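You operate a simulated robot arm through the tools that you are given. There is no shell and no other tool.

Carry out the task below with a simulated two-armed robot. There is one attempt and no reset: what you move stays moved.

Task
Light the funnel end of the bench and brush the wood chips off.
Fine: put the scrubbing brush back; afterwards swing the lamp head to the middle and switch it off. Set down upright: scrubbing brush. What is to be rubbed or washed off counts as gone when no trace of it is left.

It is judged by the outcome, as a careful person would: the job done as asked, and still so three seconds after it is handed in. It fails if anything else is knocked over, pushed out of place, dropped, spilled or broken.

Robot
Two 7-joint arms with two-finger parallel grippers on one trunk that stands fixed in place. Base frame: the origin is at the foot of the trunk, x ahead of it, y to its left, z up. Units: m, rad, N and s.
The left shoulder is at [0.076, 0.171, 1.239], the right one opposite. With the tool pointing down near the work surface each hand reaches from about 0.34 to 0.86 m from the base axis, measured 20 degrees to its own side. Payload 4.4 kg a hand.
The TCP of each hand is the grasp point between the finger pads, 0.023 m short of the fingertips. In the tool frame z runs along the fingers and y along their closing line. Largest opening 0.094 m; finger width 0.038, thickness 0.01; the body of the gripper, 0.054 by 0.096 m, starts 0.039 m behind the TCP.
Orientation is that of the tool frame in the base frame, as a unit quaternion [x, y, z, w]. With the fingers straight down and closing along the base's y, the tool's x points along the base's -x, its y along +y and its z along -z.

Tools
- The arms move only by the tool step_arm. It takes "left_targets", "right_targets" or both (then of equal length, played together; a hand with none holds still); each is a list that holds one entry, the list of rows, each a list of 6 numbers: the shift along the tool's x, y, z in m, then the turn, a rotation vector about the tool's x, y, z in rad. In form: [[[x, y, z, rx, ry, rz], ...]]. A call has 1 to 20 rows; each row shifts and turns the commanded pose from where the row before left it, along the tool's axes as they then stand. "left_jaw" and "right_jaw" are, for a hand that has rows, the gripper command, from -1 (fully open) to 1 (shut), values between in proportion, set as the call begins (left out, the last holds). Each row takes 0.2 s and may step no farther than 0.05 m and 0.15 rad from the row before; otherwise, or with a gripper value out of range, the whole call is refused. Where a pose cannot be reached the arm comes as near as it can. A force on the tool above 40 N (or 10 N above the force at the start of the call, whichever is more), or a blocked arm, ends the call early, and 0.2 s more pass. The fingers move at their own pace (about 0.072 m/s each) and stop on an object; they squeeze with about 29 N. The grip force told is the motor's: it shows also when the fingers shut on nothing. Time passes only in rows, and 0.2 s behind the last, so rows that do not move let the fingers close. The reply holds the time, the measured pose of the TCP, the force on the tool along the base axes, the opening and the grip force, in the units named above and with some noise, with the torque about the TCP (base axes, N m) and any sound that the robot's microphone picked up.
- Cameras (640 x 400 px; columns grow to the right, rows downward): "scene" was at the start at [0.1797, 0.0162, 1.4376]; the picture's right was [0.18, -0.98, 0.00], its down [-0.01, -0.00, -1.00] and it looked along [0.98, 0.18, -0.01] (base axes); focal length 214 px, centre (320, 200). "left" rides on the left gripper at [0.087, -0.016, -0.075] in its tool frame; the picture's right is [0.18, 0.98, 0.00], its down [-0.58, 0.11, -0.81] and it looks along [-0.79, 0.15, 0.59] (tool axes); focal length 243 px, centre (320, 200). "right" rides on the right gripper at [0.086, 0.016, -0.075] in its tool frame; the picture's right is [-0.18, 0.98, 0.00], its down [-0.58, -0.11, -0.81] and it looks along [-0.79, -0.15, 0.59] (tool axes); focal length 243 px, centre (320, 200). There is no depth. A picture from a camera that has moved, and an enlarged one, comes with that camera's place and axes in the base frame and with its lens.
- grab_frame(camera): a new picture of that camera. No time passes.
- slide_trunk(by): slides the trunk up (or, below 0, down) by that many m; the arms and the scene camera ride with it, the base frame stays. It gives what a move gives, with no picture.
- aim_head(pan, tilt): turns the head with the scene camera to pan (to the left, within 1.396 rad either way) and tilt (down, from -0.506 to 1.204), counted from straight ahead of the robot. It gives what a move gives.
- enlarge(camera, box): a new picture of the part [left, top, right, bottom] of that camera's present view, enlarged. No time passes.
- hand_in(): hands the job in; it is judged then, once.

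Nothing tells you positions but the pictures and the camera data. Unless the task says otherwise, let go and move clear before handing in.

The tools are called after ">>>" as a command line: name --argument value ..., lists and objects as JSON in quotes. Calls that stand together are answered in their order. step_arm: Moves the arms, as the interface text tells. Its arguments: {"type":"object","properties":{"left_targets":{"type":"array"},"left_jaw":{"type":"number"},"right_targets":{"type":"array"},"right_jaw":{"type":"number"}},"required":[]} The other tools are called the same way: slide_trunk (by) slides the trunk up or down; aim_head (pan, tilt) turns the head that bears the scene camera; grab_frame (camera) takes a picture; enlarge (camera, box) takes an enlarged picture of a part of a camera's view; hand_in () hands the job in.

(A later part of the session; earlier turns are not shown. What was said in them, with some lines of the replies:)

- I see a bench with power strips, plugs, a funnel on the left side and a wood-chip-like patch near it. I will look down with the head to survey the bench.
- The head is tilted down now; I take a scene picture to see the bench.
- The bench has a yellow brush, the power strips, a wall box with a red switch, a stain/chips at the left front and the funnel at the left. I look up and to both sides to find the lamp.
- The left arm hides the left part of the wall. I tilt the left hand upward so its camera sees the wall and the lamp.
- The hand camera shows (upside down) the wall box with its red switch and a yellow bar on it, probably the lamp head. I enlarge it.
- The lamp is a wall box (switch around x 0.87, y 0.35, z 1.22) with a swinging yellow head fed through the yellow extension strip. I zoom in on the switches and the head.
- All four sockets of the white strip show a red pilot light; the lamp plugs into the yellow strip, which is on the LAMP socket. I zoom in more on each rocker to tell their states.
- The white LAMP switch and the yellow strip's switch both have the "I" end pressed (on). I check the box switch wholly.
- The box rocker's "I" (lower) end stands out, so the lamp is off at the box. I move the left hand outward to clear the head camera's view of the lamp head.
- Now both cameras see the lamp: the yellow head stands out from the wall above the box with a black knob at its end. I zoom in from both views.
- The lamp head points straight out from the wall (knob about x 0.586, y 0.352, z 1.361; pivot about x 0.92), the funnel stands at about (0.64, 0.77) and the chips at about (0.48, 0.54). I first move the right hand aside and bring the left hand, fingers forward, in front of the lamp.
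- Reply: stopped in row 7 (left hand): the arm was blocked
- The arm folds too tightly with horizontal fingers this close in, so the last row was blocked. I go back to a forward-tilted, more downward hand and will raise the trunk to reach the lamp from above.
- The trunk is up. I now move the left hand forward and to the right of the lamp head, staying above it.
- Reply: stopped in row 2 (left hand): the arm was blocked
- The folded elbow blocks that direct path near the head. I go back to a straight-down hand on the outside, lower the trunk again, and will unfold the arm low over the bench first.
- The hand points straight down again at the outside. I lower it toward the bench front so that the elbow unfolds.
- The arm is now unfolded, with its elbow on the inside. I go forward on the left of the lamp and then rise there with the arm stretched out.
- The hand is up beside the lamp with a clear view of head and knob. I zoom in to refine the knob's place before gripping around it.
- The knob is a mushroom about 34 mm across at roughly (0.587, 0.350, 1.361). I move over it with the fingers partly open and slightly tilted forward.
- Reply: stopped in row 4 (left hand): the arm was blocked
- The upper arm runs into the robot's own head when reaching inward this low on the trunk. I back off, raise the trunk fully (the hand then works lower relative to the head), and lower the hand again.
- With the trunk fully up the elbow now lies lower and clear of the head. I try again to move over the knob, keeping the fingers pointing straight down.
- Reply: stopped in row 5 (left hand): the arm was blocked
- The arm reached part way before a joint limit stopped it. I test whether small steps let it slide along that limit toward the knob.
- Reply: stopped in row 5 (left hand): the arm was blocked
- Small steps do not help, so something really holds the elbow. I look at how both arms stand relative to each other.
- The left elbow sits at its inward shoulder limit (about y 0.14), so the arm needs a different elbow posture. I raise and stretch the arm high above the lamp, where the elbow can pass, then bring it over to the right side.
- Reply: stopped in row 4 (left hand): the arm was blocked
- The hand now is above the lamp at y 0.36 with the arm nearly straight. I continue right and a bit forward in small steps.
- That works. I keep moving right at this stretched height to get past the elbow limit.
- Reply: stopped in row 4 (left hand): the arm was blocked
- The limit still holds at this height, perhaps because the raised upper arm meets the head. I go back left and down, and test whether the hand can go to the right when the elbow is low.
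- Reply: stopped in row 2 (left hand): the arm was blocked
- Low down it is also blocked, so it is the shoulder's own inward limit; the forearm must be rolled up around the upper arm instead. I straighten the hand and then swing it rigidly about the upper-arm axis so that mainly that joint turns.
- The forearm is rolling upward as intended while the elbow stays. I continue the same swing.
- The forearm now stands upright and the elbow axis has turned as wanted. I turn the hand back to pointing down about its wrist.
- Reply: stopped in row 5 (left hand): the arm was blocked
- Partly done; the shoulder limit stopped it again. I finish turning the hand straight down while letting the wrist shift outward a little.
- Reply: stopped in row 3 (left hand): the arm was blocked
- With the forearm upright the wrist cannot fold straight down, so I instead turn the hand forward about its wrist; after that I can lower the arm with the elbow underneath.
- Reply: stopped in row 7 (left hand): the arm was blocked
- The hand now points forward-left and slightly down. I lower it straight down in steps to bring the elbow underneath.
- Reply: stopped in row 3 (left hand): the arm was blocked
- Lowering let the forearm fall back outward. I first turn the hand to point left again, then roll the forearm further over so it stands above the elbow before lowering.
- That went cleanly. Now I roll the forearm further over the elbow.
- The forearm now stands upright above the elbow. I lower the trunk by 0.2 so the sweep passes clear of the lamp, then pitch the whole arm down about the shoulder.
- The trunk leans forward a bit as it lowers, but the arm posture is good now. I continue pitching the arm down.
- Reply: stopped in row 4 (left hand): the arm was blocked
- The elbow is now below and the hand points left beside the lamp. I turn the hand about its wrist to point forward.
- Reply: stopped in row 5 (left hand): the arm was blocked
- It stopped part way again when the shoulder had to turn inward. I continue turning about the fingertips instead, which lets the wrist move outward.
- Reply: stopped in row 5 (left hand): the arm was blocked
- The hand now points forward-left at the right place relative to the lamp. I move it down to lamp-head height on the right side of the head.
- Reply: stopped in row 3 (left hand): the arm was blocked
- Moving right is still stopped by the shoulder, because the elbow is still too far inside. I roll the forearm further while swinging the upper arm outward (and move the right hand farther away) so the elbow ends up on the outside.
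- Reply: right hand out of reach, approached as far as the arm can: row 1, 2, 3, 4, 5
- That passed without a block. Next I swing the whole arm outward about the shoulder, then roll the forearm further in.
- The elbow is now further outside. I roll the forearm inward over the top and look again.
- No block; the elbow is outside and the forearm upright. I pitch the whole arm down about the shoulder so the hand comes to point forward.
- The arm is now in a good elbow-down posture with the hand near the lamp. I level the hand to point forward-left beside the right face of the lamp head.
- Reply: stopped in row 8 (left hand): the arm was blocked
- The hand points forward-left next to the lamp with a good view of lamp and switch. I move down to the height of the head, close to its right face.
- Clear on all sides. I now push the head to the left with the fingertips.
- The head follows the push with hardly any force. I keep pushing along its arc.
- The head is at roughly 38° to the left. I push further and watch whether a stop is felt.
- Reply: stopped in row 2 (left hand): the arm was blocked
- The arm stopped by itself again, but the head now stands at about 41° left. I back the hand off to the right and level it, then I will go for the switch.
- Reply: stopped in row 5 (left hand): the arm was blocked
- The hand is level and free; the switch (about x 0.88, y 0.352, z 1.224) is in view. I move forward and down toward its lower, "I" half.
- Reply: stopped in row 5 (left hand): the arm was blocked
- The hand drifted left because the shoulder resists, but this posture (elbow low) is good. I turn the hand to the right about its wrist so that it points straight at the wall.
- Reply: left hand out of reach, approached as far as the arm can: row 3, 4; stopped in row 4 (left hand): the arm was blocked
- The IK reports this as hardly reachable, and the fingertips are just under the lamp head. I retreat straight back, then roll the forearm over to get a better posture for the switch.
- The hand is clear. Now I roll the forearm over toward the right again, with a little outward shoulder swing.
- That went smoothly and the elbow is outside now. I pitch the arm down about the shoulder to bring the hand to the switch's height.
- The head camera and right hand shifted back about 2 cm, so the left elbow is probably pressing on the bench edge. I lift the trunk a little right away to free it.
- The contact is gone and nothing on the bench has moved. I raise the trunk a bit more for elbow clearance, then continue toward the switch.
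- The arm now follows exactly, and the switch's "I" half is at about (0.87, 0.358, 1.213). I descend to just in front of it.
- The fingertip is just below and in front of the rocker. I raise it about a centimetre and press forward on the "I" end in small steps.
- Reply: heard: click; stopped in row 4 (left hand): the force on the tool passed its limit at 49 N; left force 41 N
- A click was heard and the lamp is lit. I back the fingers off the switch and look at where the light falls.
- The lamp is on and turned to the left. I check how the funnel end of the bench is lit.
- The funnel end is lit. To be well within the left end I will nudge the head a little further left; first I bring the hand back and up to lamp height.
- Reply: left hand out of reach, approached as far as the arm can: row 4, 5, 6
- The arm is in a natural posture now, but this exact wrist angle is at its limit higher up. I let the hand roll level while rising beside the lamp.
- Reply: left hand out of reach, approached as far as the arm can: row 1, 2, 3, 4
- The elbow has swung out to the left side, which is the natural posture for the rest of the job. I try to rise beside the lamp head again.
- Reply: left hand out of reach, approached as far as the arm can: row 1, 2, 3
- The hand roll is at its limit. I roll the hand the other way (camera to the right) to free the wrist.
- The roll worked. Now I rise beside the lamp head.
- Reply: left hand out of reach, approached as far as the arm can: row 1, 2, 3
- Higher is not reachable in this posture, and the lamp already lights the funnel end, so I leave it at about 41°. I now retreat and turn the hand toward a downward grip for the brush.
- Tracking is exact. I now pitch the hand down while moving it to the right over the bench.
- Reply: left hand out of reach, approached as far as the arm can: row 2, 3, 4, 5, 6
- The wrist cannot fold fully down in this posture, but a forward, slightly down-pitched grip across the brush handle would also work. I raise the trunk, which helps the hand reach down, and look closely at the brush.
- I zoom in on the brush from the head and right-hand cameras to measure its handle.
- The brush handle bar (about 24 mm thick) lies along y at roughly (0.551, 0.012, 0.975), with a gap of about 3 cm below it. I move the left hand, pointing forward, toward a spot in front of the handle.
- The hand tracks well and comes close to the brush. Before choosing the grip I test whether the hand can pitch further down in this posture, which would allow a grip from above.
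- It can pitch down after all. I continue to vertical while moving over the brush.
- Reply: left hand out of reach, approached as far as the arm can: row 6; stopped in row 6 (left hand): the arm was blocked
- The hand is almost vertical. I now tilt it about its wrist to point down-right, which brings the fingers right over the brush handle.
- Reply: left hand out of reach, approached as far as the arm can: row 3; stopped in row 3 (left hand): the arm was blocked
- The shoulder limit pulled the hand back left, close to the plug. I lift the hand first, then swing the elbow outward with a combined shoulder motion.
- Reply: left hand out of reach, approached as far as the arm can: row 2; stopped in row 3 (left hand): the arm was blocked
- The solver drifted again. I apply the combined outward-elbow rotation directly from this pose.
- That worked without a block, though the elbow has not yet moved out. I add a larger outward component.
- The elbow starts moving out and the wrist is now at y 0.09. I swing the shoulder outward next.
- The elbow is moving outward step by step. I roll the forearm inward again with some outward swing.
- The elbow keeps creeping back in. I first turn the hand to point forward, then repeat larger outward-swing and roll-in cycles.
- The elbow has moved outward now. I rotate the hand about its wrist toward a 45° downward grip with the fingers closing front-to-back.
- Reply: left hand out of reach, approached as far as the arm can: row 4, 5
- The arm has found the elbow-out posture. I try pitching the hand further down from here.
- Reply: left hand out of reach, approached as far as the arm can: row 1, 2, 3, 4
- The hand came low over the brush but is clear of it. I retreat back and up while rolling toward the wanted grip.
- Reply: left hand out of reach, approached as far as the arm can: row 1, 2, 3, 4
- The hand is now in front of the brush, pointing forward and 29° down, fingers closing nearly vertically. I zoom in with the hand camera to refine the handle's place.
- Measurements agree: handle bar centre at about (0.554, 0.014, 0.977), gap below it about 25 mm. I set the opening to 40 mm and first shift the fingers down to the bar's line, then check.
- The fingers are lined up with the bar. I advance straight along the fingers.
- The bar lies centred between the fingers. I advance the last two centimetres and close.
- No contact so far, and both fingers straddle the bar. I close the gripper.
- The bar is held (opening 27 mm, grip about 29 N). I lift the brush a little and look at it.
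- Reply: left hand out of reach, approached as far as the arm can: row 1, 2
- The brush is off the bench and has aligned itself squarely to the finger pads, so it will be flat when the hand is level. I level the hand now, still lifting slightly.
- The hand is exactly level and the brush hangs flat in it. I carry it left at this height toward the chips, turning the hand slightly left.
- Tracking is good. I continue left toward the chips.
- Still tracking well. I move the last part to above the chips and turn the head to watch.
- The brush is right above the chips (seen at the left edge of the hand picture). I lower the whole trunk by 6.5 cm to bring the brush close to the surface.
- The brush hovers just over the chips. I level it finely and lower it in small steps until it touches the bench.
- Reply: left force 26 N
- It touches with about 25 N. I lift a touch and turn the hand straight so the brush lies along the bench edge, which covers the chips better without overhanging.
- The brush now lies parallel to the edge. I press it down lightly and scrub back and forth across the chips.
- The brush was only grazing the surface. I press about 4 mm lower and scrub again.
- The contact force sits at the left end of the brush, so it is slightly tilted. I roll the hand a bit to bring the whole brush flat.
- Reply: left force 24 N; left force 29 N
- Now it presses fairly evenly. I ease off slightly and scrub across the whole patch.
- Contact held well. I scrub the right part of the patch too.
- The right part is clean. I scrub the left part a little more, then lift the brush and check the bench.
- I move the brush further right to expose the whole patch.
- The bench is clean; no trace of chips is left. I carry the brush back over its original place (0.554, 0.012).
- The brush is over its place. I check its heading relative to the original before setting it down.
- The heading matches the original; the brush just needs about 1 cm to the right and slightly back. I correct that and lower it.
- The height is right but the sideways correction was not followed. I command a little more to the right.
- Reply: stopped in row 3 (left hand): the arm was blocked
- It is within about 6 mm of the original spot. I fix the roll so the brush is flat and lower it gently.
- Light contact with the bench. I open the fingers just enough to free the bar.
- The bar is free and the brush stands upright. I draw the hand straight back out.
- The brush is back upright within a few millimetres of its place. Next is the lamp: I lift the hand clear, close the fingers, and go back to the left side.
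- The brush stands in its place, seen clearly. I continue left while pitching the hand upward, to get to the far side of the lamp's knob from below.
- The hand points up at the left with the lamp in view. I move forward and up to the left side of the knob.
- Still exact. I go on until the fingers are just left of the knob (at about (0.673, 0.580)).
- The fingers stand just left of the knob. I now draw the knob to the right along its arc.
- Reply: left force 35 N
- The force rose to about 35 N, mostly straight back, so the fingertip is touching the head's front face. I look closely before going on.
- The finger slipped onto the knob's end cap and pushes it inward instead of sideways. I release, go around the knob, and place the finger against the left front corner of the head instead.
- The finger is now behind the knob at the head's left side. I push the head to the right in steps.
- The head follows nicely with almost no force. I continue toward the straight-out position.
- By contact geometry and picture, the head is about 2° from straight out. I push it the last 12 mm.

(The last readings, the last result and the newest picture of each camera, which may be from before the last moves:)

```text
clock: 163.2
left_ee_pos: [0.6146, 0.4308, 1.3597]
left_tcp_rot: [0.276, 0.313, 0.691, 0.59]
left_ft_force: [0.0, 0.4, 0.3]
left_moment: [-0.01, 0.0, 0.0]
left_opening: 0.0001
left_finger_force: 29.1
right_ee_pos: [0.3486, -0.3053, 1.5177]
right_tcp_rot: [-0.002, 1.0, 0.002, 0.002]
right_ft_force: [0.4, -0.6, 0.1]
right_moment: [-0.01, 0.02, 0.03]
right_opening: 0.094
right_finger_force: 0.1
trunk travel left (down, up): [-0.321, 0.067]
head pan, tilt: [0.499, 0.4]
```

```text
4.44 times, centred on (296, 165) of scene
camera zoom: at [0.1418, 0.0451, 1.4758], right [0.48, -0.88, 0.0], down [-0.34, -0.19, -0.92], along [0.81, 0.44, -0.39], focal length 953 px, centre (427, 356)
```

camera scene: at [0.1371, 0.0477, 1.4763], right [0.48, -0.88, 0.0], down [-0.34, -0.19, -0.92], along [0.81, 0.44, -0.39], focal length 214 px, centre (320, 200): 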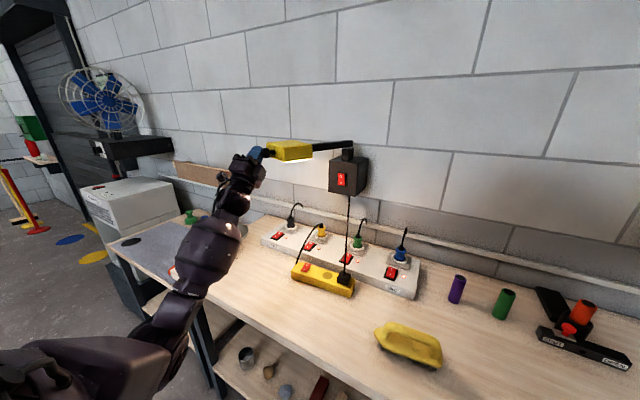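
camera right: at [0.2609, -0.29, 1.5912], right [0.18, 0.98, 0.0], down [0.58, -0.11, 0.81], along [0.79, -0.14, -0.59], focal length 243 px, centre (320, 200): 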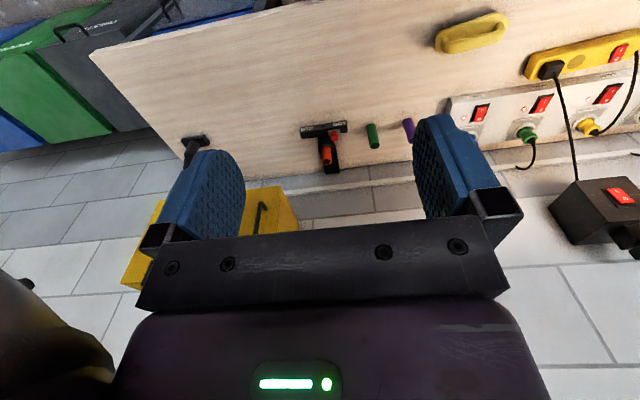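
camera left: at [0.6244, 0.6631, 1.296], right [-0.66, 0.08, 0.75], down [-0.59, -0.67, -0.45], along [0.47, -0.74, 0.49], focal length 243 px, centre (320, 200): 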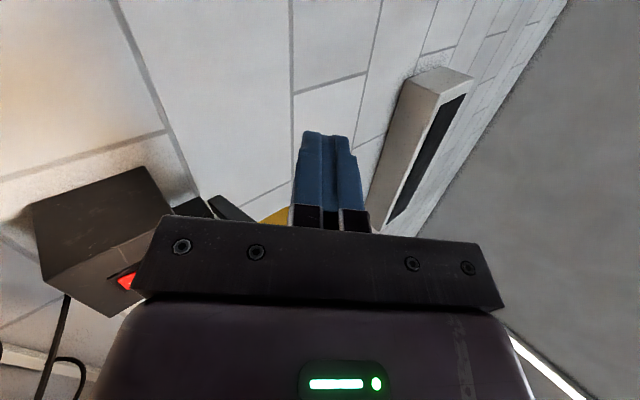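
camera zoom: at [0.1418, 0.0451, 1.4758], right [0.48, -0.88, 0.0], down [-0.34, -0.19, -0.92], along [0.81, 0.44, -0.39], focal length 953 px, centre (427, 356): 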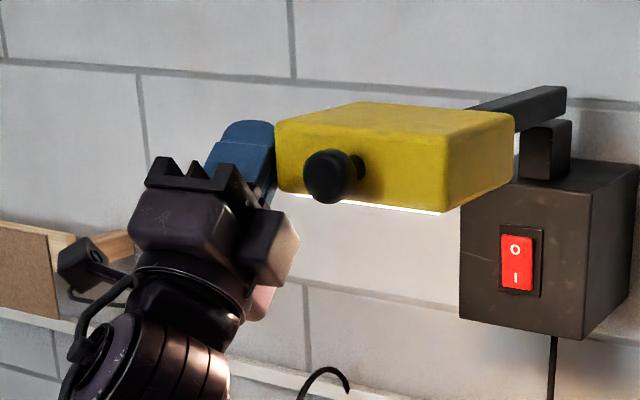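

The head now points straight out again (knob back at y 0.351). I move the hand left off the head, then back and down below it.

>>> step_arm --left_targets '[[[0.0445, -0.0048, 0.0049, 0, 0, 0], [0.0028, -0.01, -0.0346, 0.0875, 0, 0], [0.0028, -0.0131, -0.0336, 0.0875, 0, 0], [0.0028, -0.016, -0.0323, 0.0875, 0, 0], [0.0028, -0.0186, -0.0309, 0.0875, 0, 0], [0, 0, 0, 0, 0, 0]]]'

>>> grab_frame --camera "scene"

>>> grab_frame --camera "left"

```text
clock: 164.6
left_ee_pos: [0.5382, 0.4761, 1.2414]
left_tcp_rot: [0.374, 0.429, 0.627, 0.532]
left_ft_force: [-0.4, -0.3, -0.3]
left_moment: [0.03, -0.02, 0.03]
left_opening: 0.0001
left_finger_force: 29.3
right_ee_pos: [0.3485, -0.3067, 1.517]
right_tcp_rot: [-0.002, 1.0, 0.002, 0.001]
right_ft_force: [-0.2, -0.5, -0.7]
right_moment: [0.03, 0.01, 0.01]
right_opening: 0.0939
right_finger_force: 0.1
trunk travel left (down, up): [-0.321, 0.067]
head pan, tilt: [0.499, 0.4]
```

```text
taken
camera scene: at [0.1421, 0.0444, 1.4758], right [0.48, -0.88, 0.0], down [-0.34, -0.19, -0.92], along [0.81, 0.44, -0.39], focal length 214 px, centre (320, 200)
```

scene: 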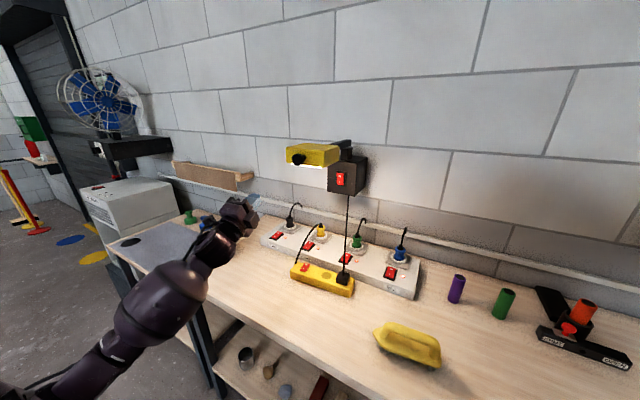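

```text
taken
camera left: at [0.4623, 0.5533, 1.2007], right [-0.37, 0.12, 0.92], down [-0.7, -0.69, -0.19], along [0.62, -0.71, 0.34], focal length 243 px, centre (320, 200)
```

left: 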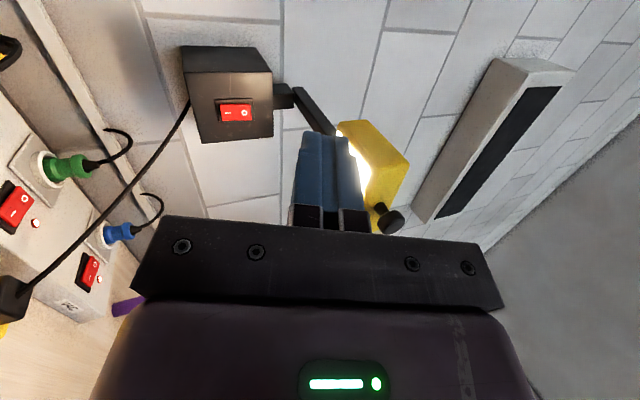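

The lamp head is straight out and lit, and the switch's "O" half is at about (0.865, 0.352, 1.252). I move right below the knob and straighten the hand's heading.

>>> step_arm --left_targets '[[[-0.0382, 0.0035, -0.005, -0.001, -0.07, -0.026], [-0.0386, 0.0018, -0.0025, -0.001, -0.07, -0.026], [-0.0387, 0.001, 0.0004, 0, 0, 0], [0, 0, 0, 0, 0, 0]]]'

>>> grab_frame --camera "left"

>>> enlarge --camera "scene" --box '[200, 110, 392, 230]'

```text
clock: 165.6
left_ee_pos: [0.5351, 0.3586, 1.2429]
left_tcp_rot: [0.404, 0.4, 0.585, 0.578]
left_ft_force: [-0.3, -0.7, 0.4]
left_moment: [0.02, 0.0, 0.0]
left_opening: 0.0
left_finger_force: 28.6
right_ee_pos: [0.3481, -0.3046, 1.5176]
right_tcp_rot: [-0.002, 1.0, 0.002, 0.002]
right_ft_force: [0.1, 1.2, 0.4]
right_moment: [0.02, -0.01, 0.0]
right_opening: 0.0941
right_finger_force: 0.0
trunk travel left (down, up): [-0.321, 0.067]
head pan, tilt: [0.499, 0.4]
```

```text
taken
camera left: at [0.4728, 0.447, 1.2025], right [-0.35, 0.17, 0.92], down [-0.79, -0.58, -0.19], along [0.5, -0.79, 0.34], focal length 243 px, centre (320, 200)
```

left: 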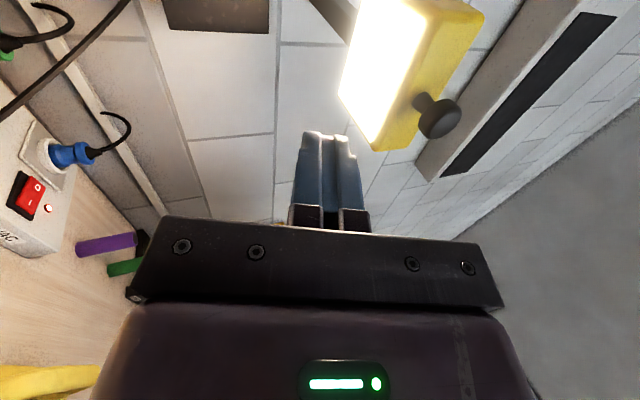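

```text
3.33 times, centred on (296, 170) of scene
camera zoom: at [0.1414, 0.0456, 1.4759], right [0.48, -0.88, 0.0], down [-0.34, -0.19, -0.92], along [0.81, 0.44, -0.39], focal length 715 px, centre (400, 300)
```

zoom: 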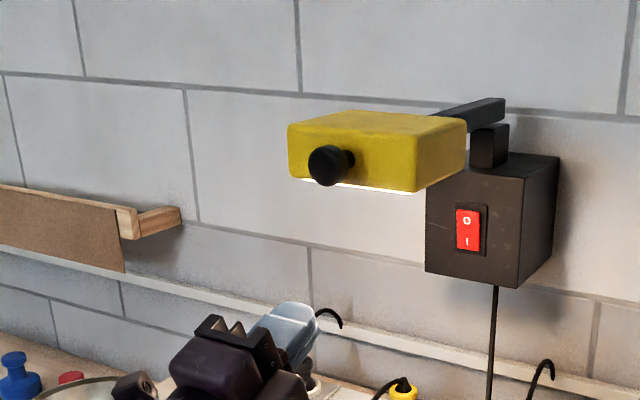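

The hand is right below the head with clearance. I move forward under the head toward the switch.

>>> step_arm --left_targets '[[[-0.0008, -0.0141, 0.0401, 0, 0, 0], [-0.0008, -0.0141, 0.0401, 0, 0, 0], [-0.0008, -0.0141, 0.0401, 0, 0, 0], [-0.0008, -0.0141, 0.0401, 0, 0, 0], [-0.0008, -0.0141, 0.0401, 0, 0, 0], [-0.0008, -0.0141, 0.0401, 0, 0, 0], [0, 0, 0, 0, 0, 0]]]'

>>> grab_frame --camera "left"

>>> enlarge --camera "scene" --box '[200, 110, 392, 230]'

```text
clock: 167.2
left_ee_pos: [0.7915, 0.3557, 1.2443]
left_tcp_rot: [0.405, 0.399, 0.584, 0.579]
left_ft_force: [-0.5, 0.1, -0.5]
left_moment: [-0.03, 0.03, -0.03]
left_opening: 0.0
left_finger_force: 29.1
right_ee_pos: [0.3474, -0.3046, 1.5195]
right_tcp_rot: [-0.002, 1.0, 0.002, 0.002]
right_ft_force: [-0.7, 0.6, -0.2]
right_moment: [0.01, -0.04, 0.05]
right_opening: 0.094
right_finger_force: 0.0
trunk travel left (down, up): [-0.321, 0.067]
head pan, tilt: [0.499, 0.4]
```

```text
taken
camera left: at [0.7283, 0.4437, 1.2055], right [-0.35, 0.17, 0.92], down [-0.79, -0.58, -0.19], along [0.5, -0.79, 0.34], focal length 243 px, centre (320, 200)
```

left: 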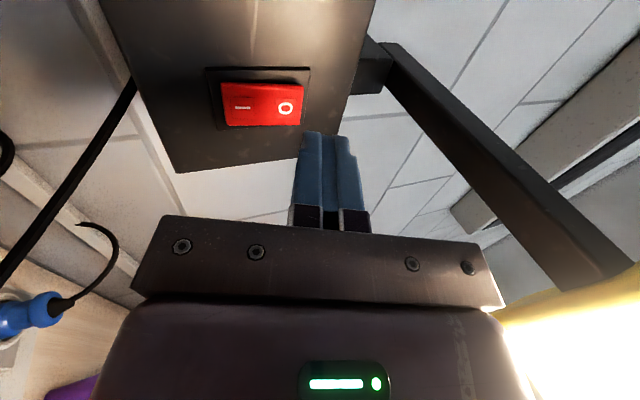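

```text
3.33 times, centred on (296, 170) of scene
camera zoom: at [0.1411, 0.0452, 1.4759], right [0.48, -0.88, 0.0], down [-0.34, -0.19, -0.92], along [0.81, 0.44, -0.39], focal length 715 px, centre (400, 300)
```

zoom: 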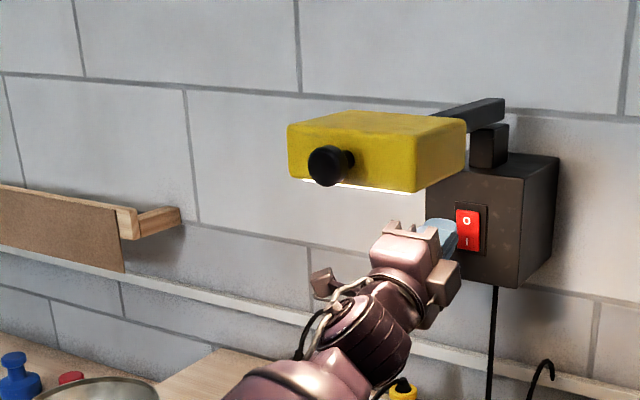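

The fingertip is right in front of the rocker's raised "O" end. I raise it slightly and press forward.

>>> step_arm --left_targets '[[[-0.002, -0.0034, 0.0308, 0, 0, 0], [0, -0.0028, 0.0075, 0, 0, 0], [0, -0.0028, 0.0075, 0, 0, 0], [0, -0.0028, 0.0075, 0, 0, 0], [0, 0, 0, 0, 0, 0]]]'

>>> grab_frame --camera "left"

>>> enlarge --camera "scene" --box '[200, 110, 392, 230]'

```text
clock: 168.2
left_ee_pos: [0.8377, 0.3535, 1.253]
left_tcp_rot: [0.405, 0.399, 0.585, 0.579]
left_ft_force: [-40.5, -3.2, -1.6]
left_moment: [-0.07, 0.08, -0.32]
left_opening: 0.0
left_finger_force: 29.3
right_ee_pos: [0.3421, -0.3056, 1.5194]
right_tcp_rot: [-0.002, 1.0, 0.002, 0.003]
right_ft_force: [-0.6, 0.1, -0.2]
right_moment: [-0.01, -0.02, 0.0]
right_opening: 0.0941
right_finger_force: 0.0
trunk travel left (down, up): [-0.321, 0.067]
head pan, tilt: [0.499, 0.4]
heard: click
stopped in row 4 (left hand): the force on the tool passed its limit at 54 N (the readings are from after the stop); the commanded pose is now the measured one
```

```text
taken
camera left: at [0.7744, 0.4419, 1.2135], right [-0.35, 0.17, 0.92], down [-0.79, -0.58, -0.19], along [0.5, -0.8, 0.34], focal length 243 px, centre (320, 200)
```

left: 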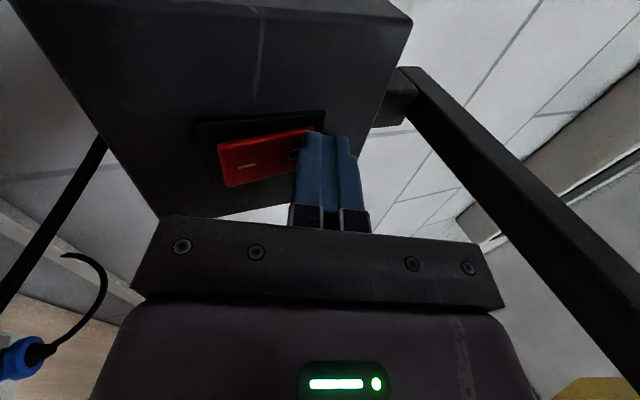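

```text
3.33 times, centred on (296, 170) of scene
camera zoom: at [0.1354, 0.0445, 1.4766], right [0.48, -0.88, 0.0], down [-0.34, -0.19, -0.92], along [0.81, 0.44, -0.39], focal length 715 px, centre (400, 300)
```

zoom: 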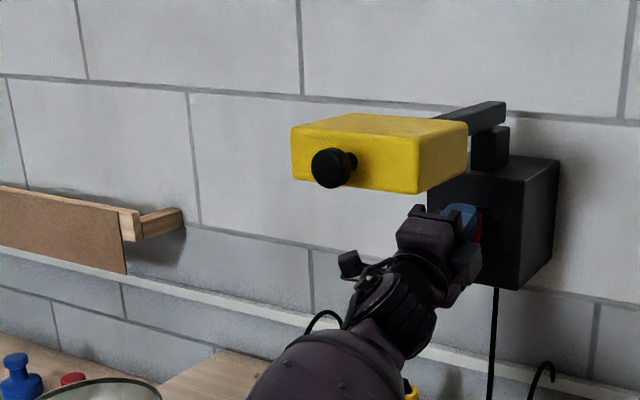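

A click, and the lamp is off. I withdraw the hand straight back under the head.

>>> step_arm --left_targets '[[[0, 0.0125, -0.038, 0, 0, 0], [0, 0.0125, -0.038, 0, 0, 0], [0, 0.0125, -0.038, 0, 0, 0], [0, 0.0125, -0.038, 0, 0, 0], [0, 0.0125, -0.038, 0, 0, 0], [0, 0.0125, -0.038, 0, 0, 0], [0, 0.0125, -0.038, 0, 0, 0], [0, 0, 0, 0, 0, 0]]]'

>>> grab_frame --camera "scene"

>>> enlarge --camera "scene" --box '[250, 120, 394, 210]'

```text
clock: 169.9
left_ee_pos: [0.5644, 0.3534, 1.2366]
left_tcp_rot: [0.406, 0.401, 0.584, 0.578]
left_ft_force: [-0.2, -0.4, 0.5]
left_moment: [0.03, 0.0, -0.02]
left_opening: 0.0
left_finger_force: 29.2
right_ee_pos: [0.3484, -0.3063, 1.519]
right_tcp_rot: [-0.002, 1.0, 0.002, 0.001]
right_ft_force: [0.4, -0.2, -0.5]
right_moment: [0.04, 0.0, -0.02]
right_opening: 0.094
right_finger_force: 0.0
trunk travel left (down, up): [-0.321, 0.067]
head pan, tilt: [0.499, 0.4]
```

```text
taken
camera scene: at [0.1423, 0.0447, 1.4758], right [0.48, -0.88, 0.0], down [-0.34, -0.19, -0.92], along [0.81, 0.44, -0.39], focal length 214 px, centre (320, 200)
```

scene: 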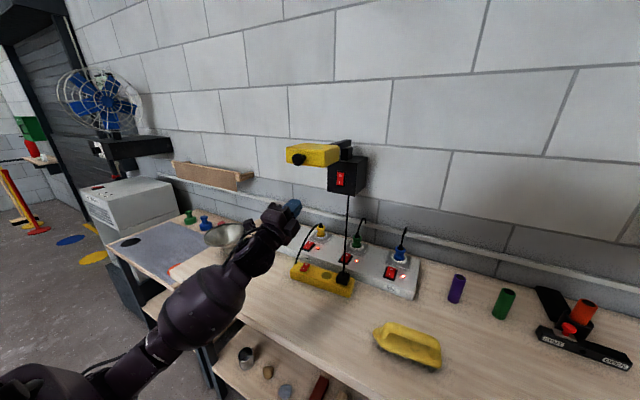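

```text
4.44 times, centred on (322, 165) of scene
camera zoom: at [0.1423, 0.0447, 1.4758], right [0.48, -0.88, 0.0], down [-0.34, -0.19, -0.92], along [0.81, 0.44, -0.39], focal length 953 px, centre (311, 356)
```

zoom: 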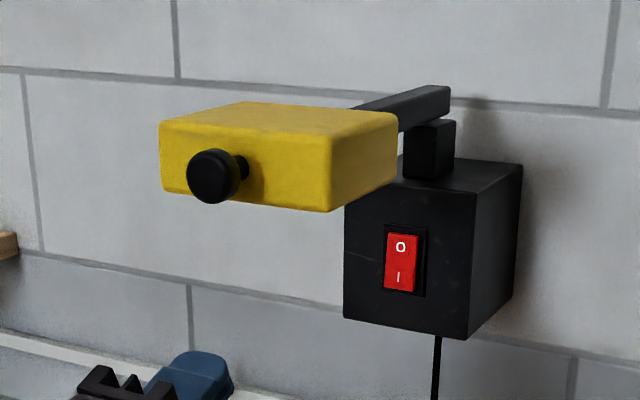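

The lamp is off and points straight out. I draw the hand further back clear of everything and check the whole bench once more.

>>> step_arm --left_targets '[[[0.01, 0.012, -0.038, 0, 0, 0], [0.01, 0.012, -0.038, 0, 0, 0], [0.01, 0.012, -0.038, 0, 0, 0], [0, 0, 0, 0, 0, 0]]]'

>>> aim_head --pan 0.0 --tilt 0.8

>>> grab_frame --camera "scene"

>>> enlarge --camera "scene" --box '[260, 160, 360, 222]'

>>> aim_head --pan 0.7 --tilt 0.7

>>> grab_frame --camera "scene"

```text
clock: 170.9
left_ee_pos: [0.4446, 0.3837, 1.2305]
left_tcp_rot: [0.406, 0.402, 0.584, 0.577]
left_ft_force: [0.7, -0.6, -0.3]
left_moment: [0.01, -0.02, 0.0]
left_opening: 0.0
left_finger_force: 29.3
right_ee_pos: [0.35, -0.3058, 1.5172]
right_tcp_rot: [-0.002, 1.0, 0.003, 0.0]
right_ft_force: [0.6, 0.2, 0.5]
right_moment: [-0.01, 0.01, 0.03]
right_opening: 0.094
right_finger_force: 0.0
trunk travel left (down, up): [-0.321, 0.067]
head pan, tilt: [0.499, 0.4]
```

```text
clock: 171.9
left_ee_pos: [0.4448, 0.3839, 1.2304]
left_tcp_rot: [0.406, 0.401, 0.583, 0.578]
left_ft_force: [-0.4, 0.2, -0.6]
left_moment: [0.02, -0.01, -0.01]
left_opening: 0.0002
left_finger_force: 28.4
right_ee_pos: [0.3473, -0.306, 1.5188]
right_tcp_rot: [-0.001, 1.0, 0.002, 0.002]
right_ft_force: [0.0, 0.1, -0.3]
right_moment: [-0.01, 0.03, 0.03]
right_opening: 0.094
right_finger_force: 0.0
trunk travel left (down, up): [-0.321, 0.067]
head pan, tilt: [0.0, 0.799]
```

```text
taken
camera scene: at [0.1412, 0.0005, 1.4408], right [0.0, -1.0, 0.0], down [-0.72, 0.0, -0.7], along [0.7, 0.0, -0.72], focal length 214 px, centre (320, 200)
```

scene: 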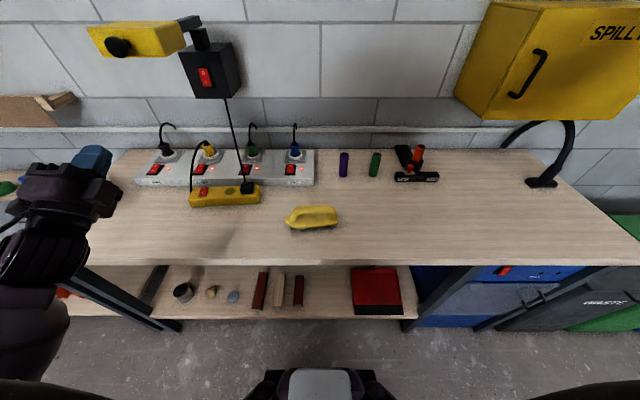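

```text
6.40 times, centred on (310, 191) of scene
camera zoom: at [0.1412, 0.0005, 1.4408], right [0.0, -1.0, 0.0], down [-0.72, 0.0, -0.7], along [0.7, 0.0, -0.72], focal length 1373 px, centre (384, 258)
```

zoom: 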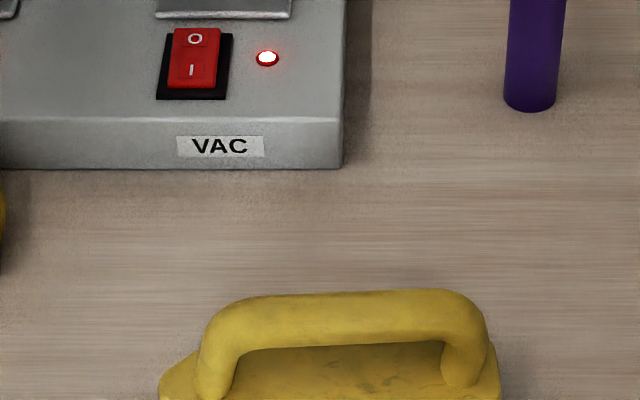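

```text
clock: 172.9
left_ee_pos: [0.4455, 0.3838, 1.2316]
left_tcp_rot: [0.407, 0.401, 0.583, 0.578]
left_ft_force: [-0.2, -0.4, 0.7]
left_moment: [-0.02, 0.01, -0.02]
left_opening: 0.0001
left_finger_force: 29.3
right_ee_pos: [0.3486, -0.3044, 1.5185]
right_tcp_rot: [-0.001, 1.0, 0.002, 0.002]
right_ft_force: [0.8, 0.5, -0.3]
right_moment: [-0.02, -0.03, -0.02]
right_opening: 0.0939
right_finger_force: 0.2
trunk travel left (down, up): [-0.321, 0.067]
head pan, tilt: [0.7, 0.7]
```

```text
taken
camera scene: at [0.1255, 0.055, 1.449], right [0.64, -0.77, 0.0], down [-0.49, -0.41, -0.76], along [0.59, 0.49, -0.64], focal length 214 px, centre (320, 200)
```

scene: 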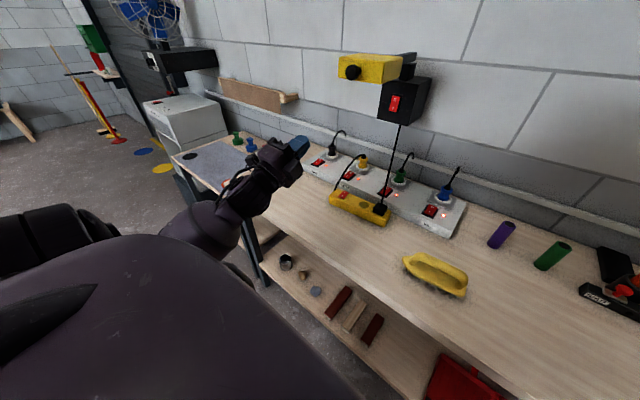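

Lamp, switches and brush look right. The hand hides the funnel end, so I shift it right to check that area a last time.

>>> step_arm --left_targets '[[[-0.04, 0, -0.005, 0, 0, 0], [-0.04, 0, -0.005, 0, 0, 0], [-0.04, 0, 0, 0, 0, 0], [-0.04, 0, 0, 0, 0, 0], [0, 0, 0, 0, 0, 0]]]'

>>> grab_frame --camera "scene"

>>> enlarge --camera "scene" --box '[160, 120, 352, 240]'

```text
clock: 174.2
left_ee_pos: [0.4436, 0.2267, 1.2216]
left_tcp_rot: [0.404, 0.4, 0.584, 0.579]
left_ft_force: [0.4, -0.3, 0.4]
left_moment: [0.05, -0.03, -0.03]
left_opening: 0.0
left_finger_force: 29.3
left hand out of reach, approached as far as the arm can: row 2, 3
right_ee_pos: [0.3484, -0.3037, 1.5186]
right_tcp_rot: [-0.002, 1.0, 0.002, 0.001]
right_ft_force: [1.1, -0.4, -1.3]
right_moment: [-0.04, 0.04, -0.01]
right_opening: 0.0937
right_finger_force: 0.1
trunk travel left (down, up): [-0.321, 0.067]
head pan, tilt: [0.7, 0.7]
```

```text
taken
camera scene: at [0.1256, 0.0568, 1.4489], right [0.64, -0.76, 0.0], down [-0.49, -0.42, -0.76], along [0.58, 0.49, -0.64], focal length 214 px, centre (320, 200)
```

scene: 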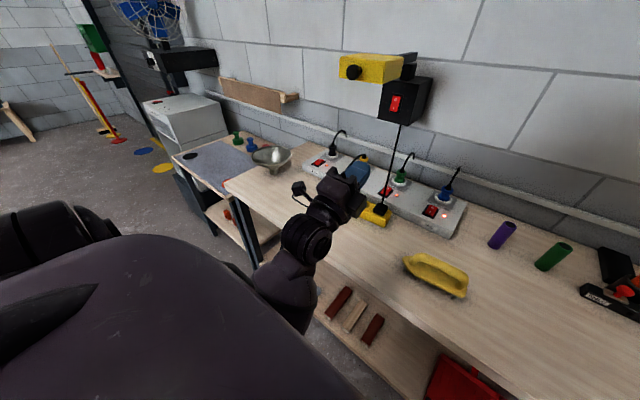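

```text
3.33 times, centred on (256, 180) of scene
camera zoom: at [0.1256, 0.0568, 1.4489], right [0.64, -0.76, 0.0], down [-0.49, -0.42, -0.76], along [0.58, 0.49, -0.64], focal length 715 px, centre (533, 267)
```

zoom: 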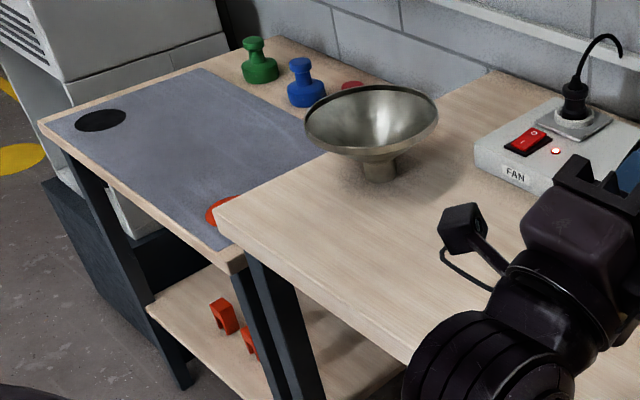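

The bench is clean with no chips left. The funnel stands untouched, the brush is upright in its place, and the lamp head points straight out and is off. Both hands are clear, so I hand in.

>>> hand_in

```text
The job is handed in.
```

The job is handed in, and the last pictures showed everything as asked.

- **Lamp:** I swung the head toward the funnel end, about 41° left, and switched it on before brushing. Afterwards I swung it back to point straight out, then switched it off at the wall box.
- **Wood chips:** I brushed the patch at the funnel end, and close-up pictures show no trace left on the bench.
- **Brush:** It stands upright in its original place, about 5 mm to the side and turned by about 2°.

While I was reaching for the switch, my left elbow appeared to press against the bench edge for a moment. I lifted it off at once, and nothing on the bench moved.

I took "the middle" to mean straight out from the wall, which is where the lamp head was at the start.
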